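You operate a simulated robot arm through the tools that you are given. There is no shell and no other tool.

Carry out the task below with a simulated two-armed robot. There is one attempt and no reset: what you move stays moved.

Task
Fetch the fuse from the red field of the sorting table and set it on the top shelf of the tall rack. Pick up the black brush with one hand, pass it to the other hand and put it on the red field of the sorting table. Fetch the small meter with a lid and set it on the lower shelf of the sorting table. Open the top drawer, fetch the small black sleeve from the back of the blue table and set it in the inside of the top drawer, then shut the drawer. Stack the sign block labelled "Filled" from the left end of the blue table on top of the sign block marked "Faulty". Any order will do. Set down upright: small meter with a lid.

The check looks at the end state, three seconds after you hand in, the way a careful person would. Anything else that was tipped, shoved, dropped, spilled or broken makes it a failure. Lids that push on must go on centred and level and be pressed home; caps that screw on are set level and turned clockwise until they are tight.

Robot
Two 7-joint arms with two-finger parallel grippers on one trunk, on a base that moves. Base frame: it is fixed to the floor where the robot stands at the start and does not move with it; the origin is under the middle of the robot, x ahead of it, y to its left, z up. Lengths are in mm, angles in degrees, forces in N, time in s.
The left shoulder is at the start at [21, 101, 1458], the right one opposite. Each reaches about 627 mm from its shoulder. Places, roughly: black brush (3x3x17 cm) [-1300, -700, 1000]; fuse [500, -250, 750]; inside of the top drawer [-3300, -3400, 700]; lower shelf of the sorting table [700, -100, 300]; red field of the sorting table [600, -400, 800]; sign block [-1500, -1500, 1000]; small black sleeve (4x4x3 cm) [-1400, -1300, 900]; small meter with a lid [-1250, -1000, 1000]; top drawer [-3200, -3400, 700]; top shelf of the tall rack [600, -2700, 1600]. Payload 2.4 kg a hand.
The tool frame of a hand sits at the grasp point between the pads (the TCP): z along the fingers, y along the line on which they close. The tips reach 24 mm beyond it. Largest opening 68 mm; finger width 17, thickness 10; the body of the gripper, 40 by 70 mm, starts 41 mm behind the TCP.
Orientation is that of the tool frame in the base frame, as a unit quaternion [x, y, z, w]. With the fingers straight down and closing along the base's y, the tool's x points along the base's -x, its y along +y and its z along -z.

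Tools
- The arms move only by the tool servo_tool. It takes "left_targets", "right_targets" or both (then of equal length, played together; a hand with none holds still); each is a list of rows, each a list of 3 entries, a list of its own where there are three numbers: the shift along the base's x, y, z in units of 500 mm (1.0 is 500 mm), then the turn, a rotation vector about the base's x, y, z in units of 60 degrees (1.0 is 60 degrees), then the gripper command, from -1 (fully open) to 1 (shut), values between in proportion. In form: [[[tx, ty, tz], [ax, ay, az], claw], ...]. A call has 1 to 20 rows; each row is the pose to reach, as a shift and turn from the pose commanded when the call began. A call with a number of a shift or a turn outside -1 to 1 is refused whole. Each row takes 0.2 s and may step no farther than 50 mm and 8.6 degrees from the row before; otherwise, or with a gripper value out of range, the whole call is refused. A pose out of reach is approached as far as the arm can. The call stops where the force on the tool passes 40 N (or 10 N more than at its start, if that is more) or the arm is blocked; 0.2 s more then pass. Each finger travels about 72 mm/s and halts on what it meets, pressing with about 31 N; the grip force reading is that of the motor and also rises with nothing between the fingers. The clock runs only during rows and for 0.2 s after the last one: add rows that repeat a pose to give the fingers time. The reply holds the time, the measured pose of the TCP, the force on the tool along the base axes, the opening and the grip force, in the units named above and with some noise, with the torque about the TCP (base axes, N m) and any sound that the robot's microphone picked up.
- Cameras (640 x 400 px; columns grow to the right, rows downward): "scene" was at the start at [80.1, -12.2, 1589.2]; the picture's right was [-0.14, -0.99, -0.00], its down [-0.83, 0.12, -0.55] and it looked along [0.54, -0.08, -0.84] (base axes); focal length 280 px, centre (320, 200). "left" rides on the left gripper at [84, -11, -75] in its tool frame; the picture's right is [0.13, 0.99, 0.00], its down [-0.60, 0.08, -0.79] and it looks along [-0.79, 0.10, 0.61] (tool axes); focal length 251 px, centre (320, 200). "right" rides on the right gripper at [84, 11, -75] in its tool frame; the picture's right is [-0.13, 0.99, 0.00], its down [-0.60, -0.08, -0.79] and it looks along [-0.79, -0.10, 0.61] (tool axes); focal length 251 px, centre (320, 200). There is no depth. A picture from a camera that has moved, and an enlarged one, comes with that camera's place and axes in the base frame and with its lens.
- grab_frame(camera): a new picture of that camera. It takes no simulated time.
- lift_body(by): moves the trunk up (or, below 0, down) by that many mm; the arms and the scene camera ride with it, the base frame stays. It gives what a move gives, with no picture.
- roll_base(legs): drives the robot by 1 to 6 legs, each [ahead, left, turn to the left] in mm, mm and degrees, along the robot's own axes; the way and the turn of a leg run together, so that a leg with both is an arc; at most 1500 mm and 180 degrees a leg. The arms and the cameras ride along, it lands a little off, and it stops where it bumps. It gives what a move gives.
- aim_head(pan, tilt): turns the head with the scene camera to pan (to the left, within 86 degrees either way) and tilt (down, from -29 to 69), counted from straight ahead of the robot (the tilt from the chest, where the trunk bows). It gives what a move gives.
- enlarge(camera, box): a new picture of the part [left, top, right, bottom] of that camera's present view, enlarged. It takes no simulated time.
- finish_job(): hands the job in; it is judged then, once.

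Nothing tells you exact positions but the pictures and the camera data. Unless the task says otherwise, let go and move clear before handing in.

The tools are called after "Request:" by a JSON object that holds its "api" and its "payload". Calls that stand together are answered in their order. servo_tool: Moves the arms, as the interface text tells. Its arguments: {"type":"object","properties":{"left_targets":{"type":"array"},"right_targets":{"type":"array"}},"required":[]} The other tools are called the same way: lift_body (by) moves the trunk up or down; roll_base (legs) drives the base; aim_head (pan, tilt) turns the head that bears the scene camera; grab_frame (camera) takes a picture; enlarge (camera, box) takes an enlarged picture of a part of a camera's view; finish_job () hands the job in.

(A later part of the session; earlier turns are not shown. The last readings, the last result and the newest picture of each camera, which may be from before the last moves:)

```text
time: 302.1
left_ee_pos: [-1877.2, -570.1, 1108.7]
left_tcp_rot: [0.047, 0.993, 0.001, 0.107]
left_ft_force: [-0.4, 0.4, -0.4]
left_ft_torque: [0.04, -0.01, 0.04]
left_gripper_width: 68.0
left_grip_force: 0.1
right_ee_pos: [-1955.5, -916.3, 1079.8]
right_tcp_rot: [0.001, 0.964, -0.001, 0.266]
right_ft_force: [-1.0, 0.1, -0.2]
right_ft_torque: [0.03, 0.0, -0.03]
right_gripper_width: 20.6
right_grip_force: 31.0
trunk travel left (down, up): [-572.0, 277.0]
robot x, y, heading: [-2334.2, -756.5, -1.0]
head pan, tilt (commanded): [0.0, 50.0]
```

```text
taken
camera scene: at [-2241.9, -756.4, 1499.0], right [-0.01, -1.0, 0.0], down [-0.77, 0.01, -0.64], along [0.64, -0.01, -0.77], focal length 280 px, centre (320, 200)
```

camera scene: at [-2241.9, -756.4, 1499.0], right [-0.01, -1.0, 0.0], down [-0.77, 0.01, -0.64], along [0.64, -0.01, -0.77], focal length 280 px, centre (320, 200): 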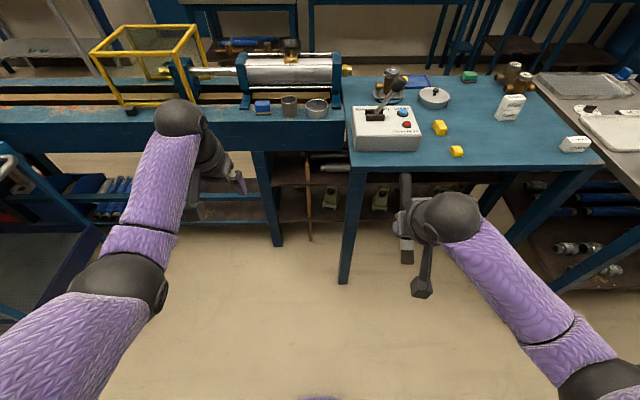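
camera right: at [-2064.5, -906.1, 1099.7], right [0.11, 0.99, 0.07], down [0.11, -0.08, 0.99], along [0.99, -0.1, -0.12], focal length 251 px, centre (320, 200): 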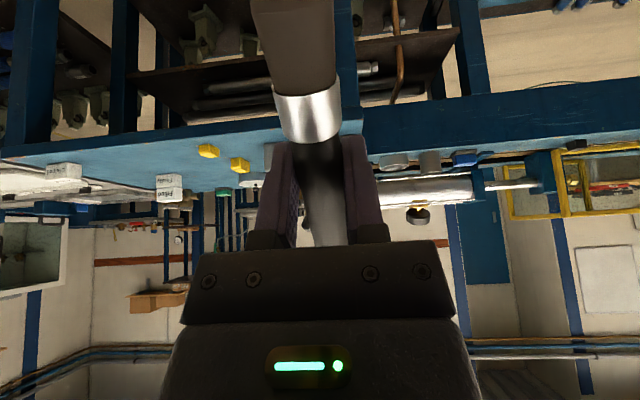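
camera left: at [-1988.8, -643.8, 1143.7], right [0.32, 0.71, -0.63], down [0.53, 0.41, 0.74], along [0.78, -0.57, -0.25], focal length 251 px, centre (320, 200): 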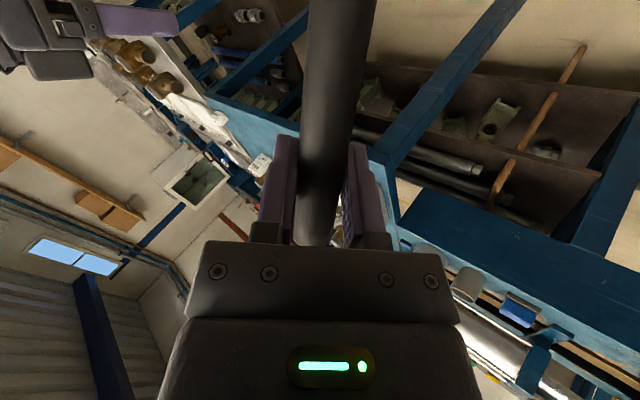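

The brush is secure. I drive back around the gray bench to the front aisle, keeping clear of the bench ends.

Request:
{"api": "roll_base", "payload": {"legs": [[-100, 0, 1], [0, -1150, 0], [0, -1150, 0]]}}

Request:
{"api": "aim_head", "payload": {"pan": 0, "tilt": 25}}

Request:
{"api": "grab_frame", "payload": {"camera": "scene"}}

```text
time: 314.0
left_ee_pos: [-1973.6, -2844.5, 1108.0]
left_tcp_rot: [0.037, 0.994, 0.002, 0.106]
left_ft_force: [-0.4, -0.3, -0.4]
left_ft_torque: [0.02, -0.01, 0.01]
left_gripper_width: 67.8
left_grip_force: 0.0
right_ee_pos: [-2045.3, -3190.5, 1079.6]
right_tcp_rot: [-0.01, 0.964, 0.002, 0.267]
right_ft_force: [-0.1, -0.3, 0.1]
right_ft_torque: [0.0, 0.0, -0.02]
right_gripper_width: 20.9
right_grip_force: 30.9
trunk travel left (down, up): [-572.0, 277.0]
robot x, y, heading: [-2425.7, -3037.3, 0.6]
head pan, tilt (commanded): [0.0, 50.0]
```

```text
time: 314.9
left_ee_pos: [-1973.9, -2844.4, 1108.1]
left_tcp_rot: [0.037, 0.994, 0.002, 0.107]
left_ft_force: [-0.3, -0.9, 0.0]
left_ft_torque: [-0.01, 0.01, 0.01]
left_gripper_width: 67.9
left_grip_force: 0.1
right_ee_pos: [-2044.1, -3190.8, 1079.9]
right_tcp_rot: [-0.01, 0.964, 0.003, 0.266]
right_ft_force: [-0.2, 0.7, -0.9]
right_ft_torque: [0.0, 0.02, -0.03]
right_gripper_width: 20.7
right_grip_force: 31.1
trunk travel left (down, up): [-572.0, 277.0]
robot x, y, heading: [-2425.9, -3038.8, 0.6]
head pan, tilt (commanded): [0.0, 25.0]
```

```text
taken
camera scene: at [-2320.1, -3037.8, 1536.4], right [0.01, -1.0, 0.0], down [-0.42, 0.0, -0.91], along [0.91, 0.01, -0.42], focal length 280 px, centre (320, 200)
```

scene: 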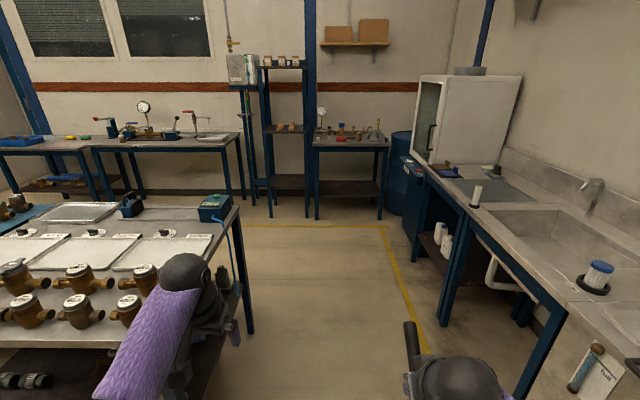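

The aisle is clear; I shift slightly right to centre and drive through to the front.

Request:
{"api": "roll_base", "payload": {"legs": [[0, -110, -0.6], [1000, 0, 0], [1000, 0, 0]]}}

Request:
{"api": "roll_base", "payload": {"legs": [[0, 1000, 0], [0, 1050, 0]]}}

Request:
{"api": "grab_frame", "payload": {"camera": "scene"}}

```text
time: 325.7
left_ee_pos: [28.9, -3018.4, 1108.8]
left_tcp_rot: [0.06, 0.992, -0.001, 0.107]
left_ft_force: [-0.7, -0.3, 0.1]
left_ft_torque: [-0.01, -0.02, 0.01]
left_gripper_width: 68.2
left_grip_force: 0.1
right_ee_pos: [-58.4, -3363.2, 1078.8]
right_tcp_rot: [0.011, 0.964, -0.003, 0.266]
right_ft_force: [-1.1, 0.1, -0.4]
right_ft_torque: [-0.01, -0.04, 0.0]
right_gripper_width: 20.6
right_grip_force: 31.4
trunk travel left (down, up): [-572.0, 277.0]
robot x, y, heading: [-432.9, -3187.1, -2.4]
head pan, tilt (commanded): [0.0, 25.0]
```

```text
time: 335.8
left_ee_pos: [154.9, -1002.0, 1108.7]
left_tcp_rot: [0.079, 0.991, -0.002, 0.107]
left_ft_force: [0.4, -0.2, 0.2]
left_ft_torque: [0.03, 0.03, 0.02]
left_gripper_width: 67.9
left_grip_force: 0.1
right_ee_pos: [54.1, -1343.4, 1079.0]
right_tcp_rot: [0.03, 0.963, -0.008, 0.266]
right_ft_force: [0.4, 0.4, -0.1]
right_ft_torque: [0.0, -0.01, -0.02]
right_gripper_width: 20.8
right_grip_force: 30.9
trunk travel left (down, up): [-572.0, 277.0]
robot x, y, heading: [-310.4, -1153.3, -4.4]
head pan, tilt (commanded): [0.0, 25.0]
```

```text
taken
camera scene: at [-206.3, -1166.0, 1536.5], right [-0.08, -1.0, 0.0], down [-0.42, 0.03, -0.91], along [0.9, -0.07, -0.42], focal length 280 px, centre (320, 200)
```

scene: 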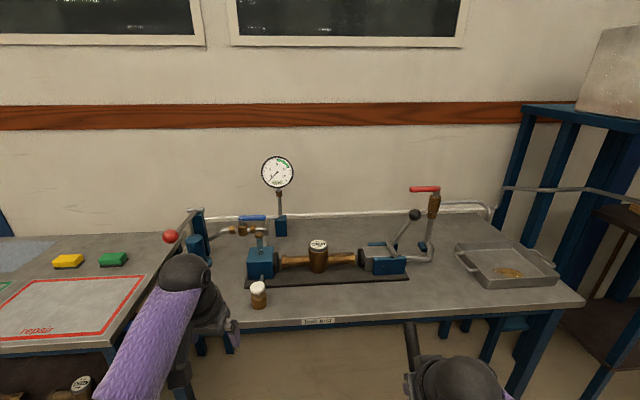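

I'm in the front aisle next to the sorting table, so I'll set the brush on the red field now. I square up and strafe to the red field, then view it.

Request:
{"api": "roll_base", "payload": {"legs": [[0, 0, 4.4], [0, 890, 0]]}}

Request:
{"api": "servo_tool", "payload": {"right_targets": [[[0, 0, 0], [0, 0.1, 0], 1], [[0, 0, 0], [0, 0.2, 0], 1], [[0, 0, 0], [0, 0.3, 0], 1], [[0, 0, 0], [0, 0.4, 0], 1], [[0, 0, 0], [0, 0.4, 0], 1]]}}

Request:
{"api": "aim_head", "payload": {"pan": -10, "tilt": 45}}

Request:
{"api": "grab_frame", "payload": {"camera": "scene"}}

Request:
{"api": "grab_frame", "payload": {"camera": "left"}}

```text
time: 341.0
left_ee_pos: [134.4, -69.7, 1108.5]
left_tcp_rot: [0.035, 0.994, 0.002, 0.108]
left_ft_force: [0.9, -0.1, 0.5]
left_ft_torque: [-0.01, 0.01, 0.02]
left_gripper_width: 67.7
left_grip_force: 0.1
right_ee_pos: [64.7, -417.7, 1080.0]
right_tcp_rot: [-0.012, 0.964, 0.003, 0.266]
right_ft_force: [-0.3, -0.4, 0.1]
right_ft_torque: [-0.01, -0.01, 0.02]
right_gripper_width: 20.6
right_grip_force: 30.8
trunk travel left (down, up): [-572.0, 277.0]
robot x, y, heading: [-316.0, -264.1, 0.6]
head pan, tilt (commanded): [0.0, 25.0]
```

```text
time: 342.2
left_ee_pos: [133.9, -69.3, 1109.2]
left_tcp_rot: [0.036, 0.994, 0.002, 0.107]
left_ft_force: [-0.1, -1.0, 0.0]
left_ft_torque: [0.02, 0.0, -0.02]
left_gripper_width: 68.0
left_grip_force: 0.1
right_ee_pos: [63.5, -417.7, 1080.1]
right_tcp_rot: [-0.011, 0.998, 0.006, 0.06]
right_ft_force: [-1.0, -0.8, -0.5]
right_ft_torque: [-0.02, 0.01, -0.01]
right_gripper_width: 20.6
right_grip_force: 30.6
trunk travel left (down, up): [-572.0, 277.0]
robot x, y, heading: [-320.0, -264.7, 0.8]
head pan, tilt (commanded): [0.0, 25.0]
```

```text
time: 343.0
left_ee_pos: [133.7, -68.9, 1107.9]
left_tcp_rot: [0.036, 0.994, 0.003, 0.107]
left_ft_force: [-0.2, 0.5, -0.1]
left_ft_torque: [0.04, -0.01, 0.03]
left_gripper_width: 68.0
left_grip_force: 0.0
right_ee_pos: [64.9, -416.7, 1079.9]
right_tcp_rot: [-0.012, 0.998, 0.006, 0.06]
right_ft_force: [0.7, 0.2, -0.6]
right_ft_torque: [-0.02, -0.02, 0.01]
right_gripper_width: 20.5
right_grip_force: 31.1
trunk travel left (down, up): [-572.0, 277.0]
robot x, y, heading: [-318.8, -263.5, 0.8]
head pan, tilt (commanded): [-10.0, 45.0]
```

```text
taken
camera scene: at [-223.4, -278.9, 1506.0], right [-0.16, -0.99, 0.0], down [-0.7, 0.11, -0.71], along [0.7, -0.11, -0.71], focal length 280 px, centre (320, 200)
```

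scene: 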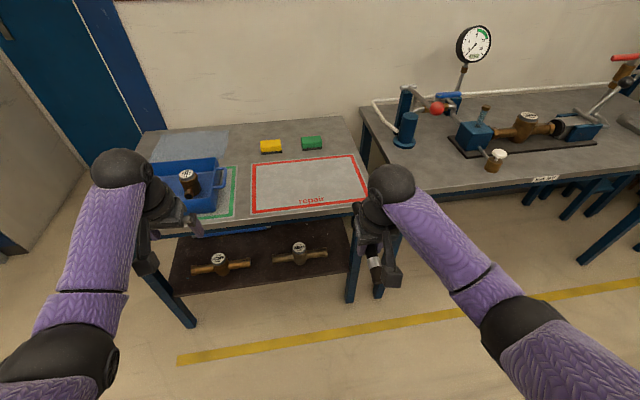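

```text
taken
camera left: at [35.5, -73.4, 1165.0], right [-0.06, 1.0, -0.02], down [0.43, 0.04, 0.9], along [0.9, 0.04, -0.43], focal length 251 px, centre (320, 200)
```

left: 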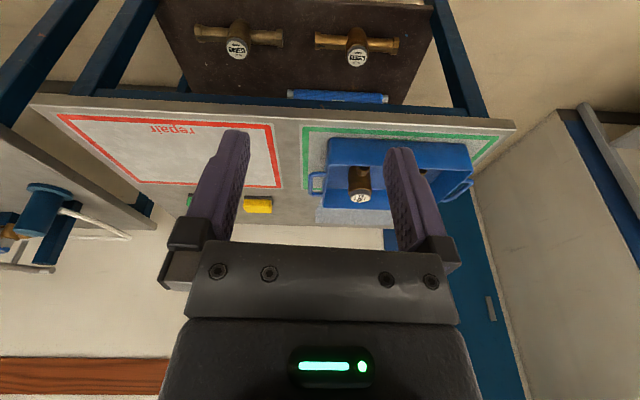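

I see the red field clear and free. First I tilt and raise the left hand so it will clear the tray, then drive up to the table.

Request:
{"api": "servo_tool", "payload": {"left_targets": [[[-0.01, 0, 0.03], [0, -0.14, 0], -1], [[-0.02, 0, 0.08], [0, -0.28, 0], -1], [[-0.03, 0, 0.14], [0, -0.42, 0], -1], [[-0.04, 0, 0.2], [0, -0.56, 0], -1], [[-0.04, 0, 0.26], [0, -0.7, 0], -1], [[-0.04, 0, 0.3], [0, -0.83, 0], -1], [[-0.04, 0, 0.3], [0, -0.83, 0], -1]]}}

Request:
{"api": "roll_base", "payload": {"legs": [[200, 0, -0.7], [170, 0, 0]]}}

Request:
{"api": "grab_frame", "payload": {"camera": "scene"}}

Request:
{"api": "grab_frame", "payload": {"camera": "right"}}

```text
time: 344.6
left_ee_pos: [114.5, -69.7, 1259.1]
left_tcp_rot: [0.032, 0.856, 0.017, 0.516]
left_ft_force: [0.9, -0.1, -0.2]
left_ft_torque: [0.0, -0.01, 0.0]
left_gripper_width: 67.8
left_grip_force: 0.1
right_ee_pos: [65.0, -417.9, 1079.6]
right_tcp_rot: [-0.012, 0.998, 0.006, 0.06]
right_ft_force: [-0.9, -0.6, -1.4]
right_ft_torque: [0.01, 0.0, -0.01]
right_gripper_width: 20.5
right_grip_force: 31.3
trunk travel left (down, up): [-572.0, 277.0]
robot x, y, heading: [-317.4, -263.1, 0.5]
head pan, tilt (commanded): [-10.0, 45.0]
```

```text
time: 347.3
left_ee_pos: [490.7, -73.3, 1258.7]
left_tcp_rot: [0.036, 0.856, 0.014, 0.515]
left_ft_force: [0.5, -0.1, -0.5]
left_ft_torque: [0.0, -0.02, -0.01]
left_gripper_width: 67.9
left_grip_force: 0.1
right_ee_pos: [436.6, -419.6, 1079.6]
right_tcp_rot: [-0.006, 0.998, 0.005, 0.06]
right_ft_force: [1.2, 0.2, -1.1]
right_ft_torque: [-0.02, 0.03, 0.01]
right_gripper_width: 20.4
right_grip_force: 30.5
trunk travel left (down, up): [-572.0, 277.0]
robot x, y, heading: [54.3, -261.6, -0.1]
head pan, tilt (commanded): [-10.0, 45.0]
```

```text
taken
camera scene: at [150.3, -278.6, 1505.8], right [-0.17, -0.98, 0.0], down [-0.7, 0.12, -0.71], along [0.7, -0.12, -0.71], focal length 280 px, centre (320, 200)
```

scene: 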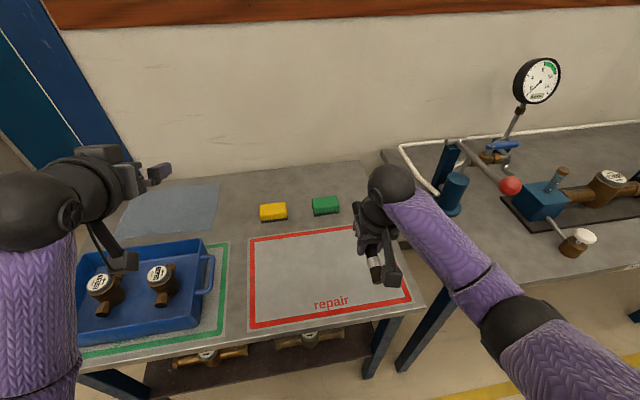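

```text
taken
camera right: at [345.0, -411.9, 1142.7], right [0.12, 0.99, 0.03], down [0.51, -0.08, 0.86], along [0.85, -0.09, -0.51], focal length 251 px, centre (320, 200)
```

right: 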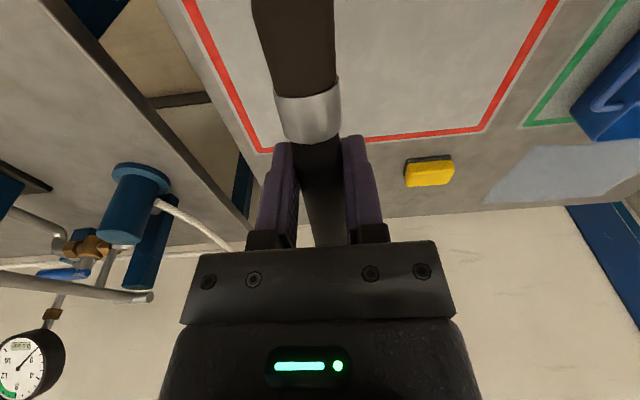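

I lower the trunk 180 mm and move the right hand over the middle of the red field.

Request:
{"api": "lift_body", "payload": {"by": -180}}

Request:
{"api": "servo_tool", "payload": {"right_targets": [[[0.05, 0.04, 0], [0, 0, 0], 1], [[0.11, 0.08, 0], [0, 0, 0], 1], [[0.17, 0.11, 0], [0, 0, 0], 1], [[0.17, 0.11, 0], [0, 0, 0], 1]]}}

Request:
{"api": "grab_frame", "payload": {"camera": "scene"}}

Request:
{"api": "grab_frame", "payload": {"camera": "right"}}

```text
time: 349.3
left_ee_pos: [490.0, -72.6, 1080.5]
left_tcp_rot: [0.036, 0.856, 0.014, 0.515]
left_ft_force: [-0.1, -0.3, -0.4]
left_ft_torque: [-0.03, 0.03, -0.02]
left_gripper_width: 67.9
left_grip_force: 0.1
right_ee_pos: [436.0, -421.7, 899.1]
right_tcp_rot: [-0.006, 0.998, 0.006, 0.06]
right_ft_force: [0.1, -0.4, -1.5]
right_ft_torque: [0.04, 0.0, 0.03]
right_gripper_width: 20.5
right_grip_force: 31.0
trunk travel left (down, up): [-392.0, 457.0]
robot x, y, heading: [56.4, -265.5, 0.3]
head pan, tilt (commanded): [-10.0, 45.0]
```

```text
time: 350.3
left_ee_pos: [489.0, -73.1, 1079.6]
left_tcp_rot: [0.036, 0.856, 0.014, 0.515]
left_ft_force: [-0.6, -1.1, -0.4]
left_ft_torque: [0.0, -0.02, -0.01]
left_gripper_width: 68.0
left_grip_force: 0.0
right_ee_pos: [521.4, -365.9, 898.8]
right_tcp_rot: [-0.006, 0.998, 0.005, 0.061]
right_ft_force: [0.4, 0.2, 0.0]
right_ft_torque: [-0.04, 0.01, 0.0]
right_gripper_width: 20.7
right_grip_force: 31.4
trunk travel left (down, up): [-392.0, 457.0]
robot x, y, heading: [53.9, -260.8, 0.1]
head pan, tilt (commanded): [-10.0, 45.0]
```

```text
taken
camera scene: at [166.5, -278.5, 1325.1], right [-0.17, -0.98, 0.0], down [-0.7, 0.12, -0.71], along [0.7, -0.12, -0.71], focal length 280 px, centre (320, 200)
```

scene: 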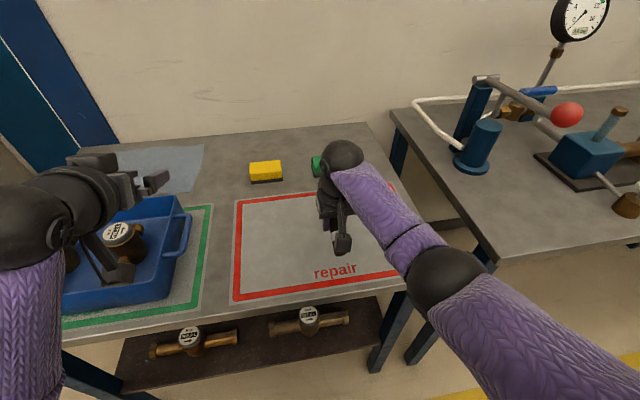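

```text
taken
camera right: at [429.4, -358.0, 962.6], right [0.11, 0.99, 0.03], down [0.5, -0.08, 0.86], along [0.86, -0.09, -0.51], focal length 251 px, centre (320, 200)
```

right: 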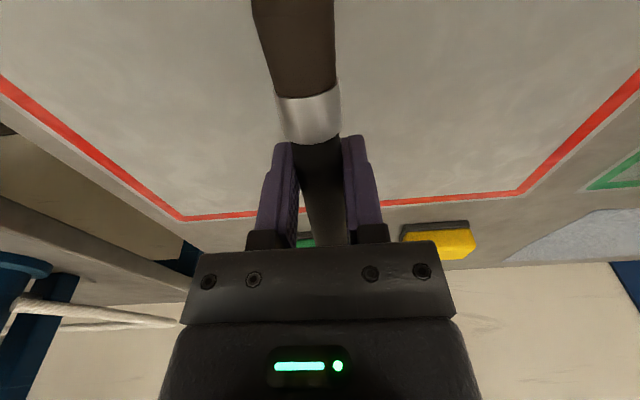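

The brush is over the middle of the red field with its bristle end slightly low. I level it a bit more and descend until it nearly touches.

Request:
{"api": "servo_tool", "payload": {"right_targets": [[[0, 0, -0.03], [0, 0.033, 0], 1], [[0, 0, -0.06], [0, 0.067, 0], 1], [[0, 0, -0.094], [0, 0.067, 0], 1], [[0, 0, -0.094], [0, 0.067, 0], 1]]}}

Request:
{"api": "grab_frame", "payload": {"camera": "right"}}

Request:
{"api": "enlarge", "payload": {"camera": "scene", "box": [270, 160, 410, 290]}}

```text
time: 351.3
left_ee_pos: [489.0, -73.0, 1078.6]
left_tcp_rot: [0.036, 0.856, 0.014, 0.515]
left_ft_force: [0.0, 0.1, -0.1]
left_ft_torque: [0.01, -0.01, 0.0]
left_gripper_width: 68.0
left_grip_force: 0.1
right_ee_pos: [520.6, -365.3, 852.1]
right_tcp_rot: [-0.006, 1.0, 0.005, 0.025]
right_ft_force: [-0.1, -0.8, 0.4]
right_ft_torque: [-0.01, 0.01, -0.01]
right_gripper_width: 20.5
right_grip_force: 30.3
trunk travel left (down, up): [-392.0, 457.0]
robot x, y, heading: [56.2, -261.4, 0.3]
head pan, tilt (commanded): [-10.0, 45.0]
```

```text
taken
camera right: at [433.6, -357.8, 922.1], right [0.12, 0.99, 0.02], down [0.56, -0.08, 0.82], along [0.82, -0.09, -0.57], focal length 251 px, centre (320, 200)
```

right: 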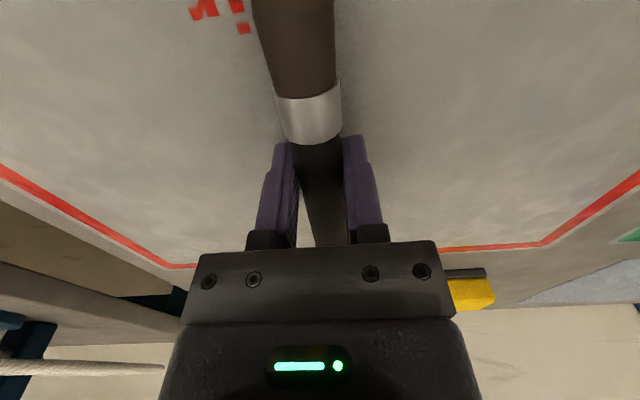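

```text
3.08 times, centred on (340, 225) of scene
camera zoom: at [166.4, -278.5, 1325.1], right [-0.17, -0.98, 0.0], down [-0.7, 0.12, -0.71], along [0.7, -0.12, -0.71], focal length 861 px, centre (258, 123)
```

zoom: 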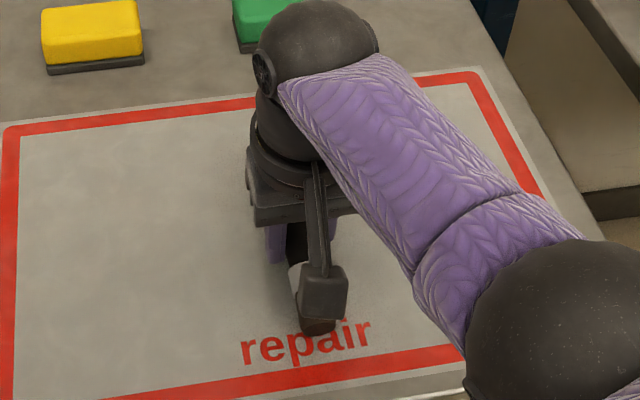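

Almost down. I lower in tiny steps until contact.

Request:
{"api": "servo_tool", "payload": {"right_targets": [[[0, 0, -0.004], [0, 0, 0], 1], [[0, 0, -0.006], [0, 0, 0], 1], [[0, 0, -0.006], [0, 0, 0], 1]]}}

Request:
{"api": "servo_tool", "payload": {"right_targets": [[[0, 0, -0.004], [0, 0, 0], 1], [[0, 0, -0.006], [0, 0, 0], 1], [[0, 0, -0.006], [0, 0, 0], 1]]}}

```text
time: 352.1
left_ee_pos: [489.2, -73.8, 1080.5]
left_tcp_rot: [0.036, 0.856, 0.014, 0.515]
left_ft_force: [-0.2, 0.1, 0.4]
left_ft_torque: [-0.02, -0.03, 0.04]
left_gripper_width: 68.0
left_grip_force: 0.0
right_ee_pos: [520.4, -364.6, 847.1]
right_tcp_rot: [-0.007, 1.0, 0.005, 0.025]
right_ft_force: [0.3, 0.6, -0.1]
right_ft_torque: [-0.04, 0.04, 0.01]
right_gripper_width: 20.6
right_grip_force: 30.6
trunk travel left (down, up): [-392.0, 457.0]
robot x, y, heading: [54.2, -261.9, 0.0]
head pan, tilt (commanded): [-10.0, 45.0]
```

```text
time: 352.9
left_ee_pos: [488.4, -73.5, 1080.1]
left_tcp_rot: [0.037, 0.856, 0.013, 0.515]
left_ft_force: [0.0, 0.1, 0.5]
left_ft_torque: [-0.02, 0.03, 0.01]
left_gripper_width: 68.0
left_grip_force: 0.0
right_ee_pos: [520.2, -364.5, 847.1]
right_tcp_rot: [-0.006, 1.0, 0.006, 0.026]
right_ft_force: [4.4, -1.8, 15.6]
right_ft_torque: [-0.08, 0.81, 0.09]
right_gripper_width: 20.6
right_grip_force: 30.8
trunk travel left (down, up): [-392.0, 457.0]
robot x, y, heading: [54.2, -263.4, 0.2]
head pan, tilt (commanded): [-10.0, 45.0]
```

The bristle end touches the table. I open slowly so the brush settles between the fingers, then open further.

Request:
{"api": "servo_tool", "payload": {"right_targets": [[[0, 0, 0.002], [0, 0, 0], 0.38], [[0, 0, 0.002], [0, 0, 0], 0.3], [[0, 0, 0.002], [0, 0, 0], 0.25], [[0, 0, 0.002], [0, 0, 0], 0.22], [[0, 0, 0.002], [0, 0, 0], 0.22], [[0, 0, 0.002], [0, 0, 0], 0.22], [[0, 0, 0.002], [0, 0, 0], 0.1], [[0, 0, 0.002], [0, 0, 0], 0.0], [[0, 0, 0.002], [0, 0, 0], -0.2], [[0, 0, 0.002], [0, 0, 0], -0.4], [[0, 0, 0.002], [0, 0, 0], -0.4]]}}

Request:
{"api": "grab_frame", "payload": {"camera": "right"}}

```text
time: 355.3
left_ee_pos: [489.6, -73.0, 1079.5]
left_tcp_rot: [0.036, 0.856, 0.015, 0.516]
left_ft_force: [-1.0, 0.1, 0.4]
left_ft_torque: [0.02, 0.0, -0.03]
left_gripper_width: 68.0
left_grip_force: 0.0
right_ee_pos: [520.3, -365.6, 846.5]
right_tcp_rot: [-0.007, 1.0, 0.006, 0.025]
right_ft_force: [-0.8, -0.5, 0.8]
right_ft_torque: [0.01, 0.01, 0.0]
right_gripper_width: 47.7
right_grip_force: 0.0
trunk travel left (down, up): [-392.0, 457.0]
robot x, y, heading: [55.8, -263.5, 0.2]
head pan, tilt (commanded): [-10.0, 45.0]
```

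```text
taken
camera right: at [433.7, -356.7, 916.7], right [0.12, 0.99, 0.02], down [0.56, -0.08, 0.82], along [0.82, -0.09, -0.57], focal length 251 px, centre (320, 200)
```

right: 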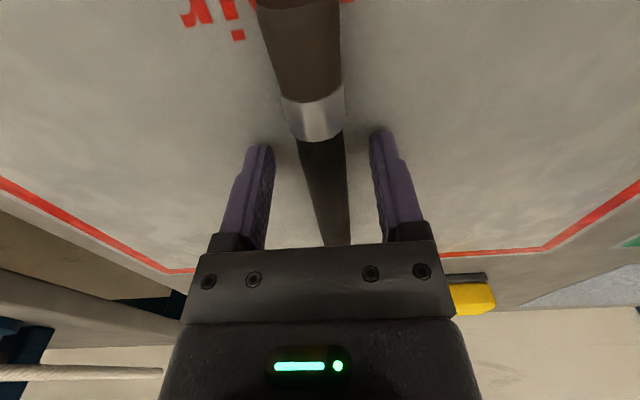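

The brush lies on the red field between the open fingers. I lift the hand straight up and check.

Request:
{"api": "servo_tool", "payload": {"right_targets": [[[0, 0, 0.03], [0, 0, 0], -0.4], [[0, 0, 0.08], [0, 0, 0], -0.4], [[0, 0, 0.16], [0, 0, 0], -0.6], [[-0.06, 0, 0.2], [0, 0, 0], -1], [[-0.14, 0, 0.2], [0, 0, 0], -1], [[-0.14, 0, 0.2], [0, 0, 0], -1]]}}

Request:
{"api": "lift_body", "payload": {"by": 150}}

Request:
{"api": "grab_frame", "payload": {"camera": "scene"}}

Request:
{"api": "grab_frame", "payload": {"camera": "right"}}

```text
time: 356.7
left_ee_pos: [489.7, -73.3, 1079.2]
left_tcp_rot: [0.036, 0.856, 0.014, 0.515]
left_ft_force: [0.5, 0.2, 0.5]
left_ft_torque: [0.02, -0.01, 0.0]
left_gripper_width: 68.2
left_grip_force: 0.1
right_ee_pos: [449.3, -365.4, 944.9]
right_tcp_rot: [-0.007, 1.0, 0.005, 0.024]
right_ft_force: [0.7, 0.0, -0.1]
right_ft_torque: [0.02, 0.01, 0.01]
right_gripper_width: 67.8
right_grip_force: 0.2
trunk travel left (down, up): [-392.0, 457.0]
robot x, y, heading: [54.3, -263.0, -0.1]
head pan, tilt (commanded): [-10.0, 45.0]
```

```text
time: 358.4
left_ee_pos: [489.3, -73.3, 1229.4]
left_tcp_rot: [0.036, 0.856, 0.015, 0.515]
left_ft_force: [-0.2, -0.5, 0.0]
left_ft_torque: [0.03, 0.01, 0.03]
left_gripper_width: 68.0
left_grip_force: 0.1
right_ee_pos: [450.3, -365.0, 1098.0]
right_tcp_rot: [-0.006, 1.0, 0.006, 0.025]
right_ft_force: [0.6, -0.3, -0.6]
right_ft_torque: [-0.03, -0.02, 0.01]
right_gripper_width: 68.0
right_grip_force: 0.0
trunk travel left (down, up): [-542.0, 307.0]
robot x, y, heading: [54.5, -264.1, -0.0]
head pan, tilt (commanded): [-10.0, 45.0]
```

```text
taken
camera scene: at [151.0, -278.5, 1475.8], right [-0.17, -0.98, 0.0], down [-0.7, 0.12, -0.71], along [0.7, -0.12, -0.71], focal length 280 px, centre (320, 200)
```

scene: 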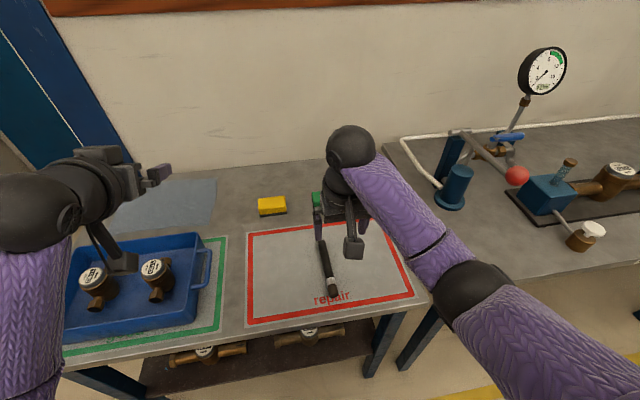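

```text
taken
camera right: at [363.9, -356.8, 1167.1], right [0.12, 0.99, 0.02], down [0.56, -0.08, 0.82], along [0.82, -0.09, -0.57], focal length 251 px, centre (320, 200)
```

right: 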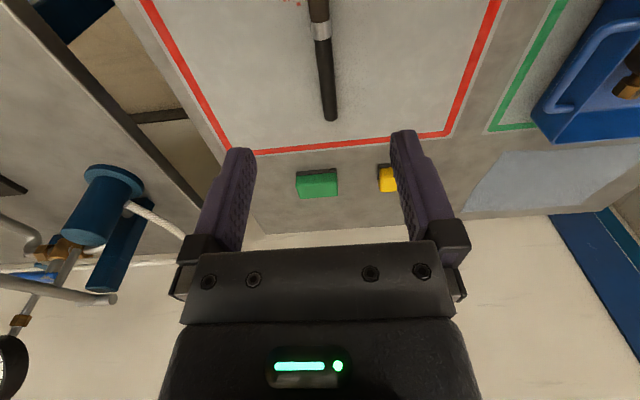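

The brush lies neatly on the red field. Now the small meter: I back off, turn around and go to the front of the blue table.

Request:
{"api": "roll_base", "payload": {"legs": [[-330, 0, 0], [0, 0, 179.8], [0, 770, 0]]}}

Request:
{"api": "aim_head", "payload": {"pan": 0, "tilt": 40}}

Request:
{"api": "grab_frame", "payload": {"camera": "scene"}}

```text
time: 371.6
left_ee_pos: [-742.1, -1200.5, 1229.3]
left_tcp_rot: [0.856, -0.054, -0.514, 0.004]
left_ft_force: [0.5, -0.2, -0.4]
left_ft_torque: [0.02, 0.0, 0.0]
left_gripper_width: 67.9
left_grip_force: 0.1
right_ee_pos: [-691.3, -910.7, 1096.2]
right_tcp_rot: [1.0, -0.016, -0.026, 0.004]
right_ft_force: [-0.7, -0.2, 0.5]
right_ft_torque: [0.0, 0.02, -0.01]
right_gripper_width: 67.9
right_grip_force: 0.1
trunk travel left (down, up): [-542.0, 307.0]
robot x, y, heading: [-296.5, -1035.3, 177.5]
head pan, tilt (commanded): [-10.0, 45.0]
```

```text
time: 372.4
left_ee_pos: [-742.3, -1199.0, 1229.8]
left_tcp_rot: [0.855, -0.055, -0.516, 0.003]
left_ft_force: [-0.7, -0.1, 0.1]
left_ft_torque: [0.01, -0.01, -0.03]
left_gripper_width: 67.9
left_grip_force: 0.0
right_ee_pos: [-691.2, -910.1, 1097.0]
right_tcp_rot: [1.0, -0.015, -0.025, 0.005]
right_ft_force: [-0.1, 0.6, 0.6]
right_ft_torque: [0.04, -0.02, 0.0]
right_gripper_width: 67.9
right_grip_force: 0.0
trunk travel left (down, up): [-542.0, 307.0]
robot x, y, heading: [-299.6, -1027.6, 177.9]
head pan, tilt (commanded): [0.0, 40.0]
```

```text
taken
camera scene: at [-403.0, -1028.2, 1483.1], right [0.04, 1.0, 0.0], down [0.64, -0.03, -0.77], along [-0.77, 0.03, -0.64], focal length 280 px, centre (320, 200)
```

scene: 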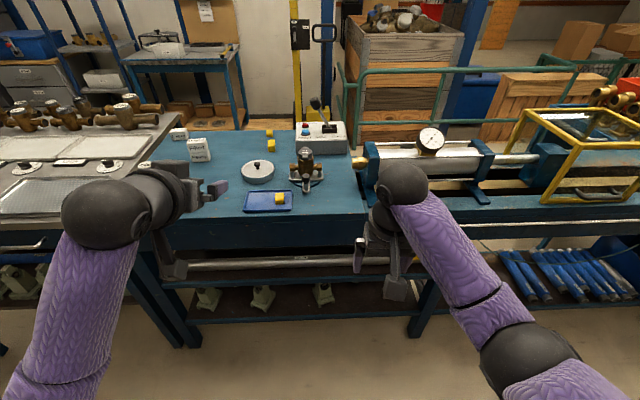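

Request:
{"api": "enlarge", "payload": {"camera": "scene", "box": [230, 110, 380, 220]}}

Request:
{"api": "enlarge", "payload": {"camera": "right", "box": [320, 60, 600, 250]}}

```text
3.64 times, centred on (305, 165) of scene
camera zoom: at [-403.0, -1028.2, 1483.1], right [0.04, 1.0, 0.0], down [0.64, -0.03, -0.77], along [-0.77, 0.03, -0.64], focal length 1017 px, centre (374, 327)
```

zoom: 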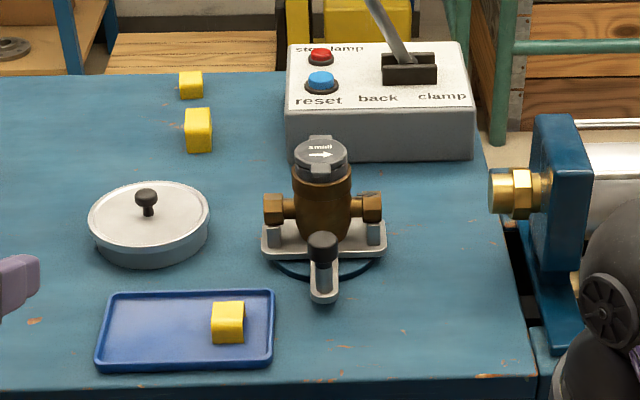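

```text
2.11 times, centred on (460, 155) of right
camera zoom: at [-602.2, -924.1, 1167.3], right [-0.16, -0.99, 0.02], down [-0.56, 0.11, 0.82], along [-0.81, 0.12, -0.57], focal length 529 px, centre (25, 295)
```

zoom: 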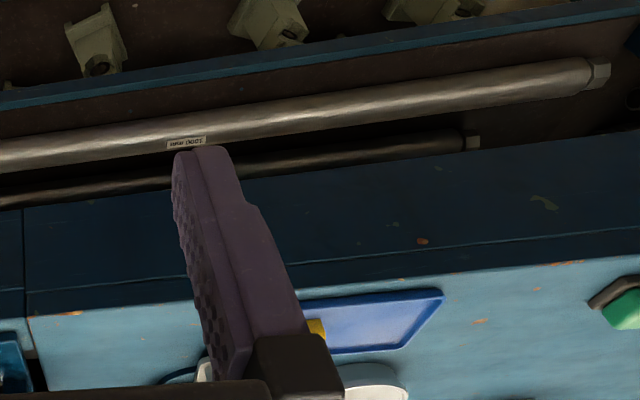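

The small meter sits in saddles on a little turntable with a front knob; its brass body (~54 mm) is free above the pipes. I'll use the right hand: align the base, come up to the table and look with the hand camera.

Request:
{"api": "roll_base", "payload": {"legs": [[0, 115, 2.1], [290, 0, 0]]}}

Request:
{"api": "servo_tool", "payload": {"right_targets": [[[0, 0, 0.02], [0, 0.13, 0], -1], [[0, 0, 0.04], [0, 0.26, 0], -1], [[0, 0, 0.06], [0, 0.39, 0], -1], [[0, 0, 0.08], [0, 0.52, 0], -1], [[0, 0, 0.08], [0, 0.62, 0], -1], [[0, 0, 0.08], [0, 0.62, 0], -1]]}}

Request:
{"api": "grab_frame", "payload": {"camera": "right"}}

Request:
{"api": "grab_frame", "payload": {"camera": "scene"}}

```text
time: 375.2
left_ee_pos: [-1026.2, -1328.2, 1230.3]
left_tcp_rot: [0.856, -0.041, -0.515, 0.012]
left_ft_force: [-0.4, -0.5, 0.1]
left_ft_torque: [-0.02, 0.01, 0.0]
left_gripper_width: 68.4
left_grip_force: 0.0
right_ee_pos: [-985.5, -1037.4, 1096.9]
right_tcp_rot: [1.0, 0.0, -0.025, 0.005]
right_ft_force: [0.2, 0.1, -0.2]
right_ft_torque: [0.01, 0.0, 0.0]
right_gripper_width: 68.0
right_grip_force: 0.1
trunk travel left (down, up): [-542.0, 307.0]
robot x, y, heading: [-586.3, -1139.6, 179.4]
head pan, tilt (commanded): [0.0, 40.0]
```

```text
time: 376.6
left_ee_pos: [-1026.6, -1329.5, 1229.7]
left_tcp_rot: [0.856, -0.041, -0.516, 0.011]
left_ft_force: [0.2, 0.1, -1.2]
left_ft_torque: [-0.04, 0.02, -0.02]
left_gripper_width: 68.0
left_grip_force: 0.0
right_ee_pos: [-982.6, -1036.2, 1137.9]
right_tcp_rot: [0.939, 0.002, -0.344, 0.005]
right_ft_force: [-0.2, 0.2, -0.2]
right_ft_torque: [0.0, 0.01, -0.04]
right_gripper_width: 68.1
right_grip_force: 0.1
trunk travel left (down, up): [-542.0, 307.0]
robot x, y, heading: [-585.5, -1143.2, 179.5]
head pan, tilt (commanded): [0.0, 40.0]
```

```text
taken
camera right: at [-870.0, -1048.5, 1140.0], right [-0.09, -0.99, 0.09], down [0.05, 0.09, 0.99], along [-0.99, 0.1, 0.04], focal length 251 px, centre (320, 200)
```

right: 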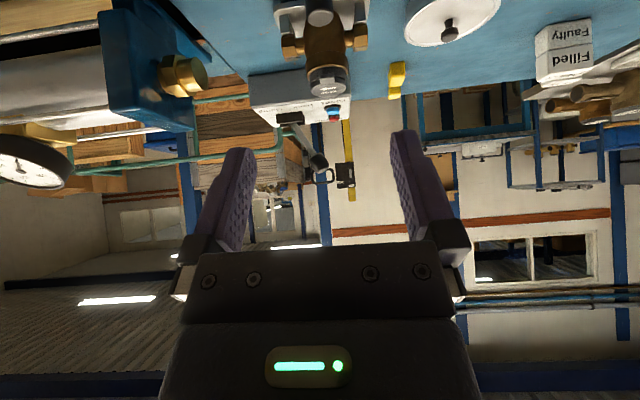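

```text
taken
camera scene: at [-693.1, -1145.6, 1483.1], right [0.01, 1.0, 0.0], down [0.64, -0.01, -0.77], along [-0.77, 0.01, -0.64], focal length 280 px, centre (320, 200)
```

scene: 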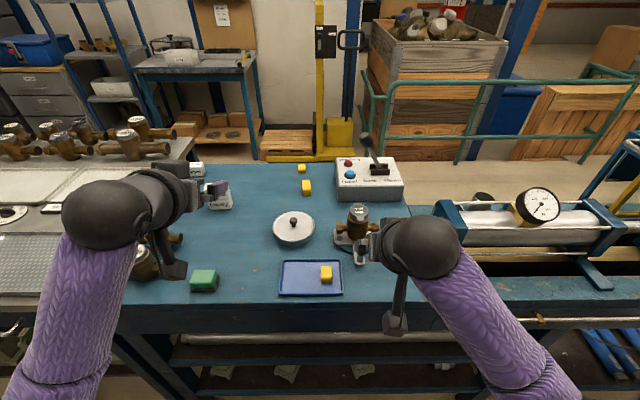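

Let me zoom in on the meter from both cameras for precise geometry.

Request:
{"api": "enlarge", "payload": {"camera": "right", "box": [230, 0, 430, 130]}}

Request:
{"api": "enlarge", "payload": {"camera": "scene", "box": [310, 180, 420, 280]}}

```text
3.08 times, centred on (330, 65) of right
camera zoom: at [-870.0, -1048.5, 1140.0], right [-0.09, -0.99, 0.09], down [0.05, 0.09, 0.99], along [-0.99, 0.1, 0.04], focal length 774 px, centre (289, 615)
```

zoom: 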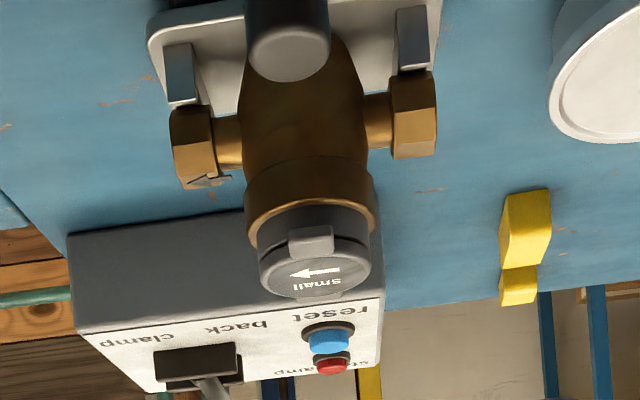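

```text
4.00 times, centred on (365, 230) of scene
camera zoom: at [-693.1, -1145.6, 1483.1], right [0.01, 1.0, 0.0], down [0.64, -0.01, -0.77], along [-0.77, 0.01, -0.64], focal length 1119 px, centre (140, 80)
```

zoom: 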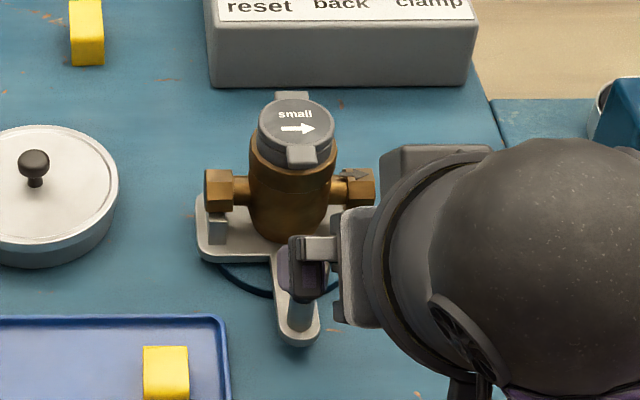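

Meter: lid top at [−1221, −1040, 1003], wide brass band z≈969–993, pipe axis z≈942 along y. I'll grip the band with a 32° tilted hand at TCP z≈985. Moving up and lowering the trunk.

Request:
{"api": "roll_base", "payload": {"legs": [[105, 0, 0.5]]}}

Request:
{"api": "lift_body", "payload": {"by": -70}}

Request:
{"api": "servo_tool", "payload": {"right_targets": [[[-0.06, 0, 0], [0, -0.07, 0], -1], [[-0.13, 0, 0], [0, -0.136, 0], -1], [[-0.2, 0, -0.01], [0, -0.136, 0], -1], [[-0.2, 0, -0.01], [0, -0.136, 0], -1]]}}

Request:
{"api": "grab_frame", "payload": {"camera": "right"}}

Request:
{"api": "grab_frame", "payload": {"camera": "scene"}}

```text
time: 377.7
left_ee_pos: [-1132.1, -1332.2, 1228.6]
left_tcp_rot: [0.856, -0.037, -0.516, 0.013]
left_ft_force: [0.2, 0.1, -0.1]
left_ft_torque: [0.01, 0.0, -0.02]
left_gripper_width: 68.3
left_grip_force: 0.0
right_ee_pos: [-1093.1, -1041.0, 1137.2]
right_tcp_rot: [0.94, 0.006, -0.342, 0.007]
right_ft_force: [0.0, 0.0, 0.5]
right_ft_torque: [0.0, 0.01, 0.0]
right_gripper_width: 68.1
right_grip_force: 0.1
trunk travel left (down, up): [-542.0, 307.0]
robot x, y, heading: [-693.4, -1140.4, 180.2]
head pan, tilt (commanded): [0.0, 40.0]
```

```text
time: 378.8
left_ee_pos: [-1130.5, -1331.9, 1159.3]
left_tcp_rot: [0.856, -0.036, -0.515, 0.014]
left_ft_force: [-0.3, 0.0, 0.2]
left_ft_torque: [-0.02, 0.02, -0.04]
left_gripper_width: 68.1
left_grip_force: 0.0
right_ee_pos: [-1090.5, -1041.2, 1066.9]
right_tcp_rot: [0.939, 0.006, -0.344, 0.006]
right_ft_force: [0.3, 0.2, -1.2]
right_ft_torque: [-0.01, -0.01, -0.03]
right_gripper_width: 68.1
right_grip_force: 0.2
trunk travel left (down, up): [-472.0, 377.0]
robot x, y, heading: [-695.7, -1143.7, 180.1]
head pan, tilt (commanded): [0.0, 40.0]
```

```text
time: 379.8
left_ee_pos: [-1130.4, -1332.7, 1160.3]
left_tcp_rot: [0.856, -0.036, -0.515, 0.014]
left_ft_force: [-0.6, 1.1, 0.4]
left_ft_torque: [0.01, 0.02, -0.01]
left_gripper_width: 68.1
left_grip_force: 0.0
right_ee_pos: [-1190.6, -1041.8, 1062.0]
right_tcp_rot: [0.961, 0.005, -0.276, 0.008]
right_ft_force: [-0.7, -0.3, -0.3]
right_ft_torque: [0.0, 0.01, 0.03]
right_gripper_width: 68.2
right_grip_force: 0.0
trunk travel left (down, up): [-472.0, 377.0]
robot x, y, heading: [-693.7, -1143.0, 179.7]
head pan, tilt (commanded): [0.0, 40.0]
```

```text
taken
camera right: at [-1078.9, -1051.3, 1080.6], right [-0.09, -0.99, 0.08], down [-0.09, 0.09, 0.99], along [-0.99, 0.09, -0.1], focal length 251 px, centre (320, 200)
```

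right: 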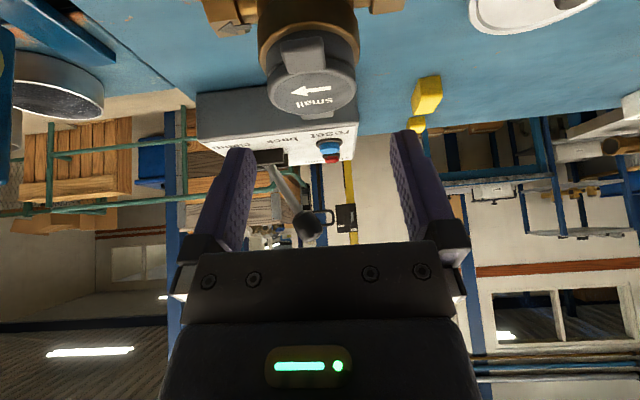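

```text
taken
camera scene: at [-805.2, -1146.0, 1412.9], right [0.0, 1.0, 0.0], down [0.64, 0.0, -0.77], along [-0.77, 0.0, -0.64], focal length 280 px, centre (320, 200)
```

scene: 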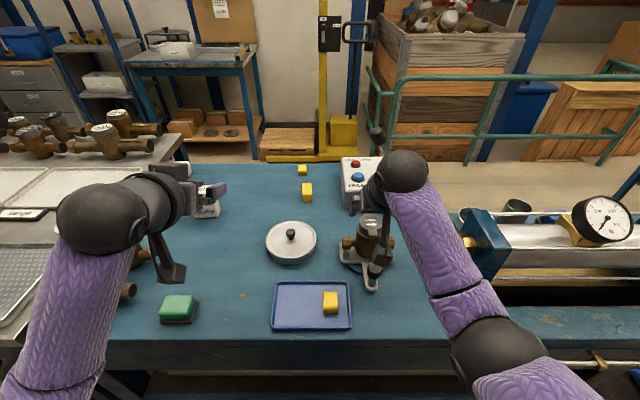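

The lid is centred in view. I move to directly above at TCP z≈1032 and re-check alignment before straddling the body.

Request:
{"api": "servo_tool", "payload": {"right_targets": [[[-0.03, 0.002, -0.03], [0, 0, 0], -1], [[-0.057, 0.004, -0.06], [0, 0, 0], -1], [[-0.057, 0.004, -0.06], [0, 0, 0], -1]]}}

Request:
{"api": "grab_frame", "payload": {"camera": "right"}}

Request:
{"api": "enlarge", "payload": {"camera": "scene", "box": [310, 170, 450, 300]}}

```text
time: 380.6
left_ee_pos: [-1130.0, -1331.7, 1158.6]
left_tcp_rot: [0.856, -0.037, -0.515, 0.013]
left_ft_force: [0.2, -0.2, -0.1]
left_ft_torque: [-0.03, 0.02, 0.05]
left_gripper_width: 68.2
left_grip_force: 0.2
right_ee_pos: [-1219.5, -1038.5, 1033.7]
right_tcp_rot: [0.961, 0.006, -0.275, 0.007]
right_ft_force: [0.8, 0.8, 0.5]
right_ft_torque: [-0.02, 0.0, 0.02]
right_gripper_width: 67.9
right_grip_force: 0.0
trunk travel left (down, up): [-472.0, 377.0]
robot x, y, heading: [-695.1, -1140.6, 180.1]
head pan, tilt (commanded): [0.0, 40.0]
```

```text
taken
camera right: at [-1107.4, -1048.2, 1051.6], right [-0.09, -0.99, 0.08], down [-0.09, 0.09, 0.99], along [-0.99, 0.09, -0.1], focal length 251 px, centre (320, 200)
```

right: 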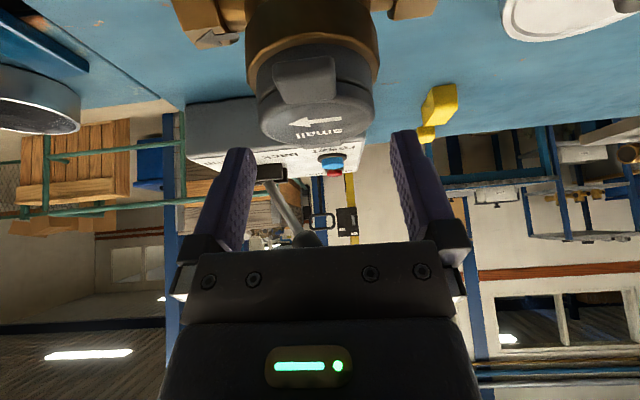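

```text
3.08 times, centred on (380, 235) of scene
camera zoom: at [-805.3, -1146.0, 1412.9], right [0.0, 1.0, 0.0], down [0.64, 0.0, -0.77], along [-0.77, 0.0, -0.64], focal length 861 px, centre (135, 92)
```

zoom: 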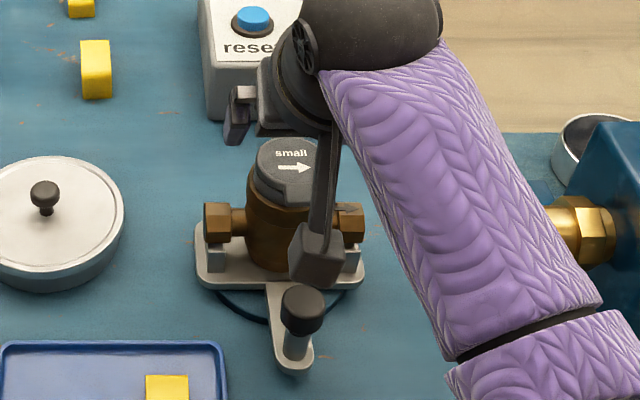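

Alignment is within a millimetre or two. I descend to z≈985 to straddle the brass band.

Request:
{"api": "servo_tool", "payload": {"right_targets": [[[0, -0.001, -0.03], [0, 0, 0], -1], [[0, -0.001, -0.06], [0, 0, 0], -1], [[0, -0.001, -0.085], [0, 0, 0], -1], [[0, -0.001, -0.096], [0, 0, 0], -1], [[0, -0.001, -0.096], [0, 0, 0], -1]]}}

Request:
{"api": "grab_frame", "payload": {"camera": "right"}}

Request:
{"api": "enlarge", "payload": {"camera": "scene", "box": [310, 170, 450, 300]}}

```text
time: 381.8
left_ee_pos: [-1129.8, -1333.2, 1160.9]
left_tcp_rot: [0.856, -0.036, -0.516, 0.014]
left_ft_force: [-0.1, -0.3, 0.2]
left_ft_torque: [0.02, 0.04, -0.03]
left_gripper_width: 67.9
left_grip_force: 0.0
right_ee_pos: [-1219.2, -1038.9, 985.8]
right_tcp_rot: [0.961, 0.006, -0.277, 0.008]
right_ft_force: [-0.5, 1.9, 14.2]
right_ft_torque: [0.11, -0.57, 0.01]
right_gripper_width: 67.9
right_grip_force: 0.1
trunk travel left (down, up): [-472.0, 377.0]
robot x, y, heading: [-694.4, -1144.7, 179.8]
head pan, tilt (commanded): [0.0, 40.0]
```

```text
taken
camera right: at [-1107.2, -1049.7, 1004.1], right [-0.09, -0.99, 0.08], down [-0.09, 0.09, 0.99], along [-0.99, 0.09, -0.1], focal length 251 px, centre (320, 200)
```

right: 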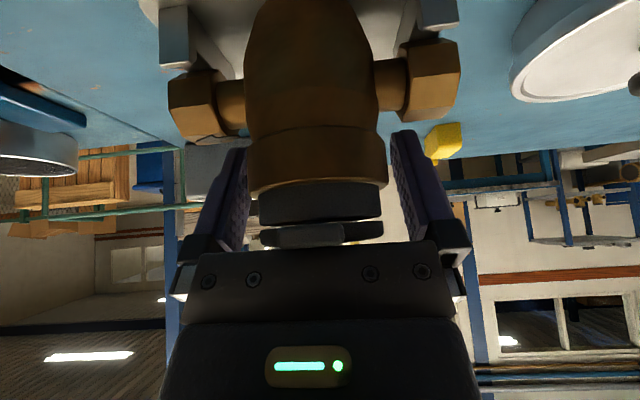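

```text
3.08 times, centred on (380, 235) of scene
camera zoom: at [-803.9, -1146.1, 1413.1], right [0.0, 1.0, 0.0], down [0.64, 0.0, -0.77], along [-0.77, 0.0, -0.64], focal length 861 px, centre (135, 92)
```

zoom: 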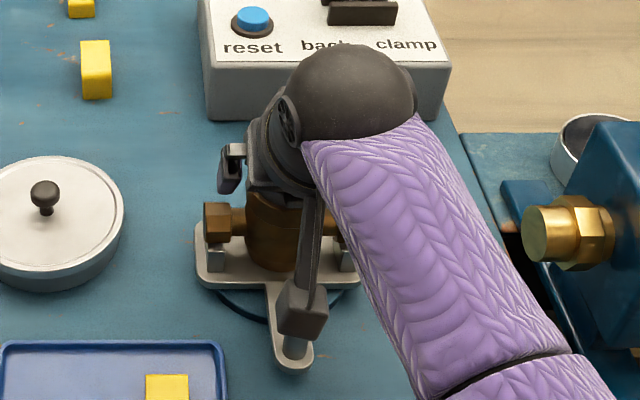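

A light contact (14 N): the palm edge is touching the lid's front tab, so I raise 6 mm, then close on the band.

Request:
{"api": "servo_tool", "payload": {"right_targets": [[[0, 0, 0.012], [0, 0, 0], -1], [[0, 0, 0.012], [0, 0, 0], -1]]}}

Request:
{"api": "grab_frame", "payload": {"camera": "right"}}

```text
time: 382.4
left_ee_pos: [-1130.6, -1332.7, 1159.7]
left_tcp_rot: [0.856, -0.036, -0.515, 0.014]
left_ft_force: [1.6, 0.1, -1.2]
left_ft_torque: [-0.02, 0.0, -0.02]
left_gripper_width: 68.0
left_grip_force: 0.1
right_ee_pos: [-1220.0, -1039.4, 990.1]
right_tcp_rot: [0.961, 0.007, -0.275, 0.008]
right_ft_force: [-0.3, -0.8, -0.3]
right_ft_torque: [0.01, 0.01, -0.02]
right_gripper_width: 68.2
right_grip_force: 0.0
trunk travel left (down, up): [-472.0, 377.0]
robot x, y, heading: [-699.5, -1145.5, 179.8]
head pan, tilt (commanded): [0.0, 40.0]
```

```text
taken
camera right: at [-1107.7, -1049.6, 1008.5], right [-0.09, -0.99, 0.08], down [-0.1, 0.09, 0.99], along [-0.99, 0.09, -0.1], focal length 251 px, centre (320, 200)
```

right: 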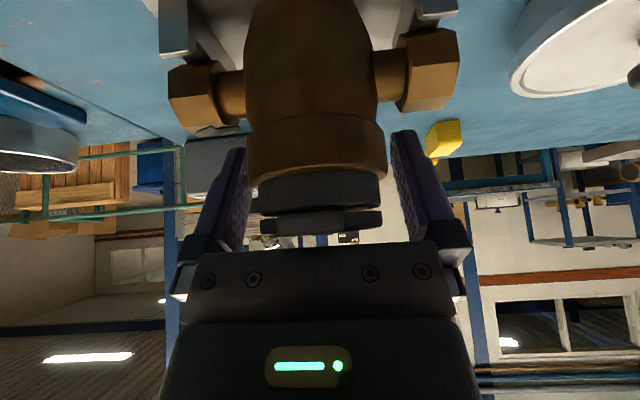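

Free of contact with the pads overlapping the band. I close.

Request:
{"api": "servo_tool", "payload": {"right_targets": [[[0, 0, 0], [0, 0, 0], -0.7], [[0, 0, 0], [0, 0, 0], 0], [[0, 0, 0], [0, 0, 0], 1], [[0, 0, 0], [0, 0, 0], 1], [[0, 0, 0], [0, 0, 0], 1]]}}

Request:
{"api": "grab_frame", "payload": {"camera": "right"}}

```text
time: 383.6
left_ee_pos: [-1130.3, -1333.2, 1160.0]
left_tcp_rot: [0.856, -0.038, -0.516, 0.012]
left_ft_force: [-0.2, -0.2, 0.1]
left_ft_torque: [0.0, -0.02, -0.01]
left_gripper_width: 67.8
left_grip_force: 0.1
right_ee_pos: [-1221.1, -1039.1, 990.1]
right_tcp_rot: [0.961, 0.005, -0.275, 0.006]
right_ft_force: [0.9, -1.1, -0.3]
right_ft_torque: [-0.08, -0.05, 0.01]
right_gripper_width: 55.5
right_grip_force: 30.7
trunk travel left (down, up): [-472.0, 377.0]
robot x, y, heading: [-702.4, -1139.8, 180.2]
head pan, tilt (commanded): [0.0, 40.0]
```

```text
taken
camera right: at [-1107.7, -1049.7, 1008.8], right [-0.09, -0.99, 0.08], down [-0.09, 0.09, 0.99], along [-0.99, 0.09, -0.1], focal length 251 px, centre (320, 200)
```

right: 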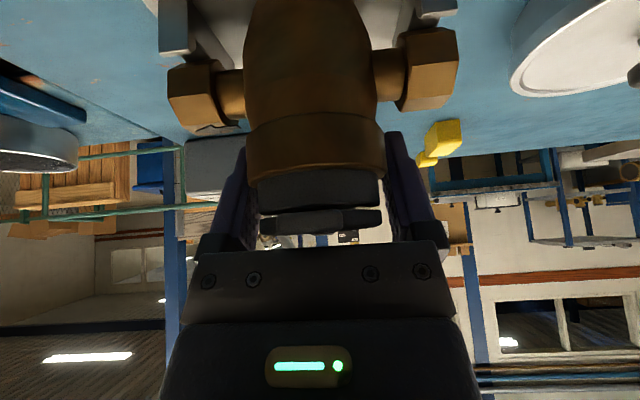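

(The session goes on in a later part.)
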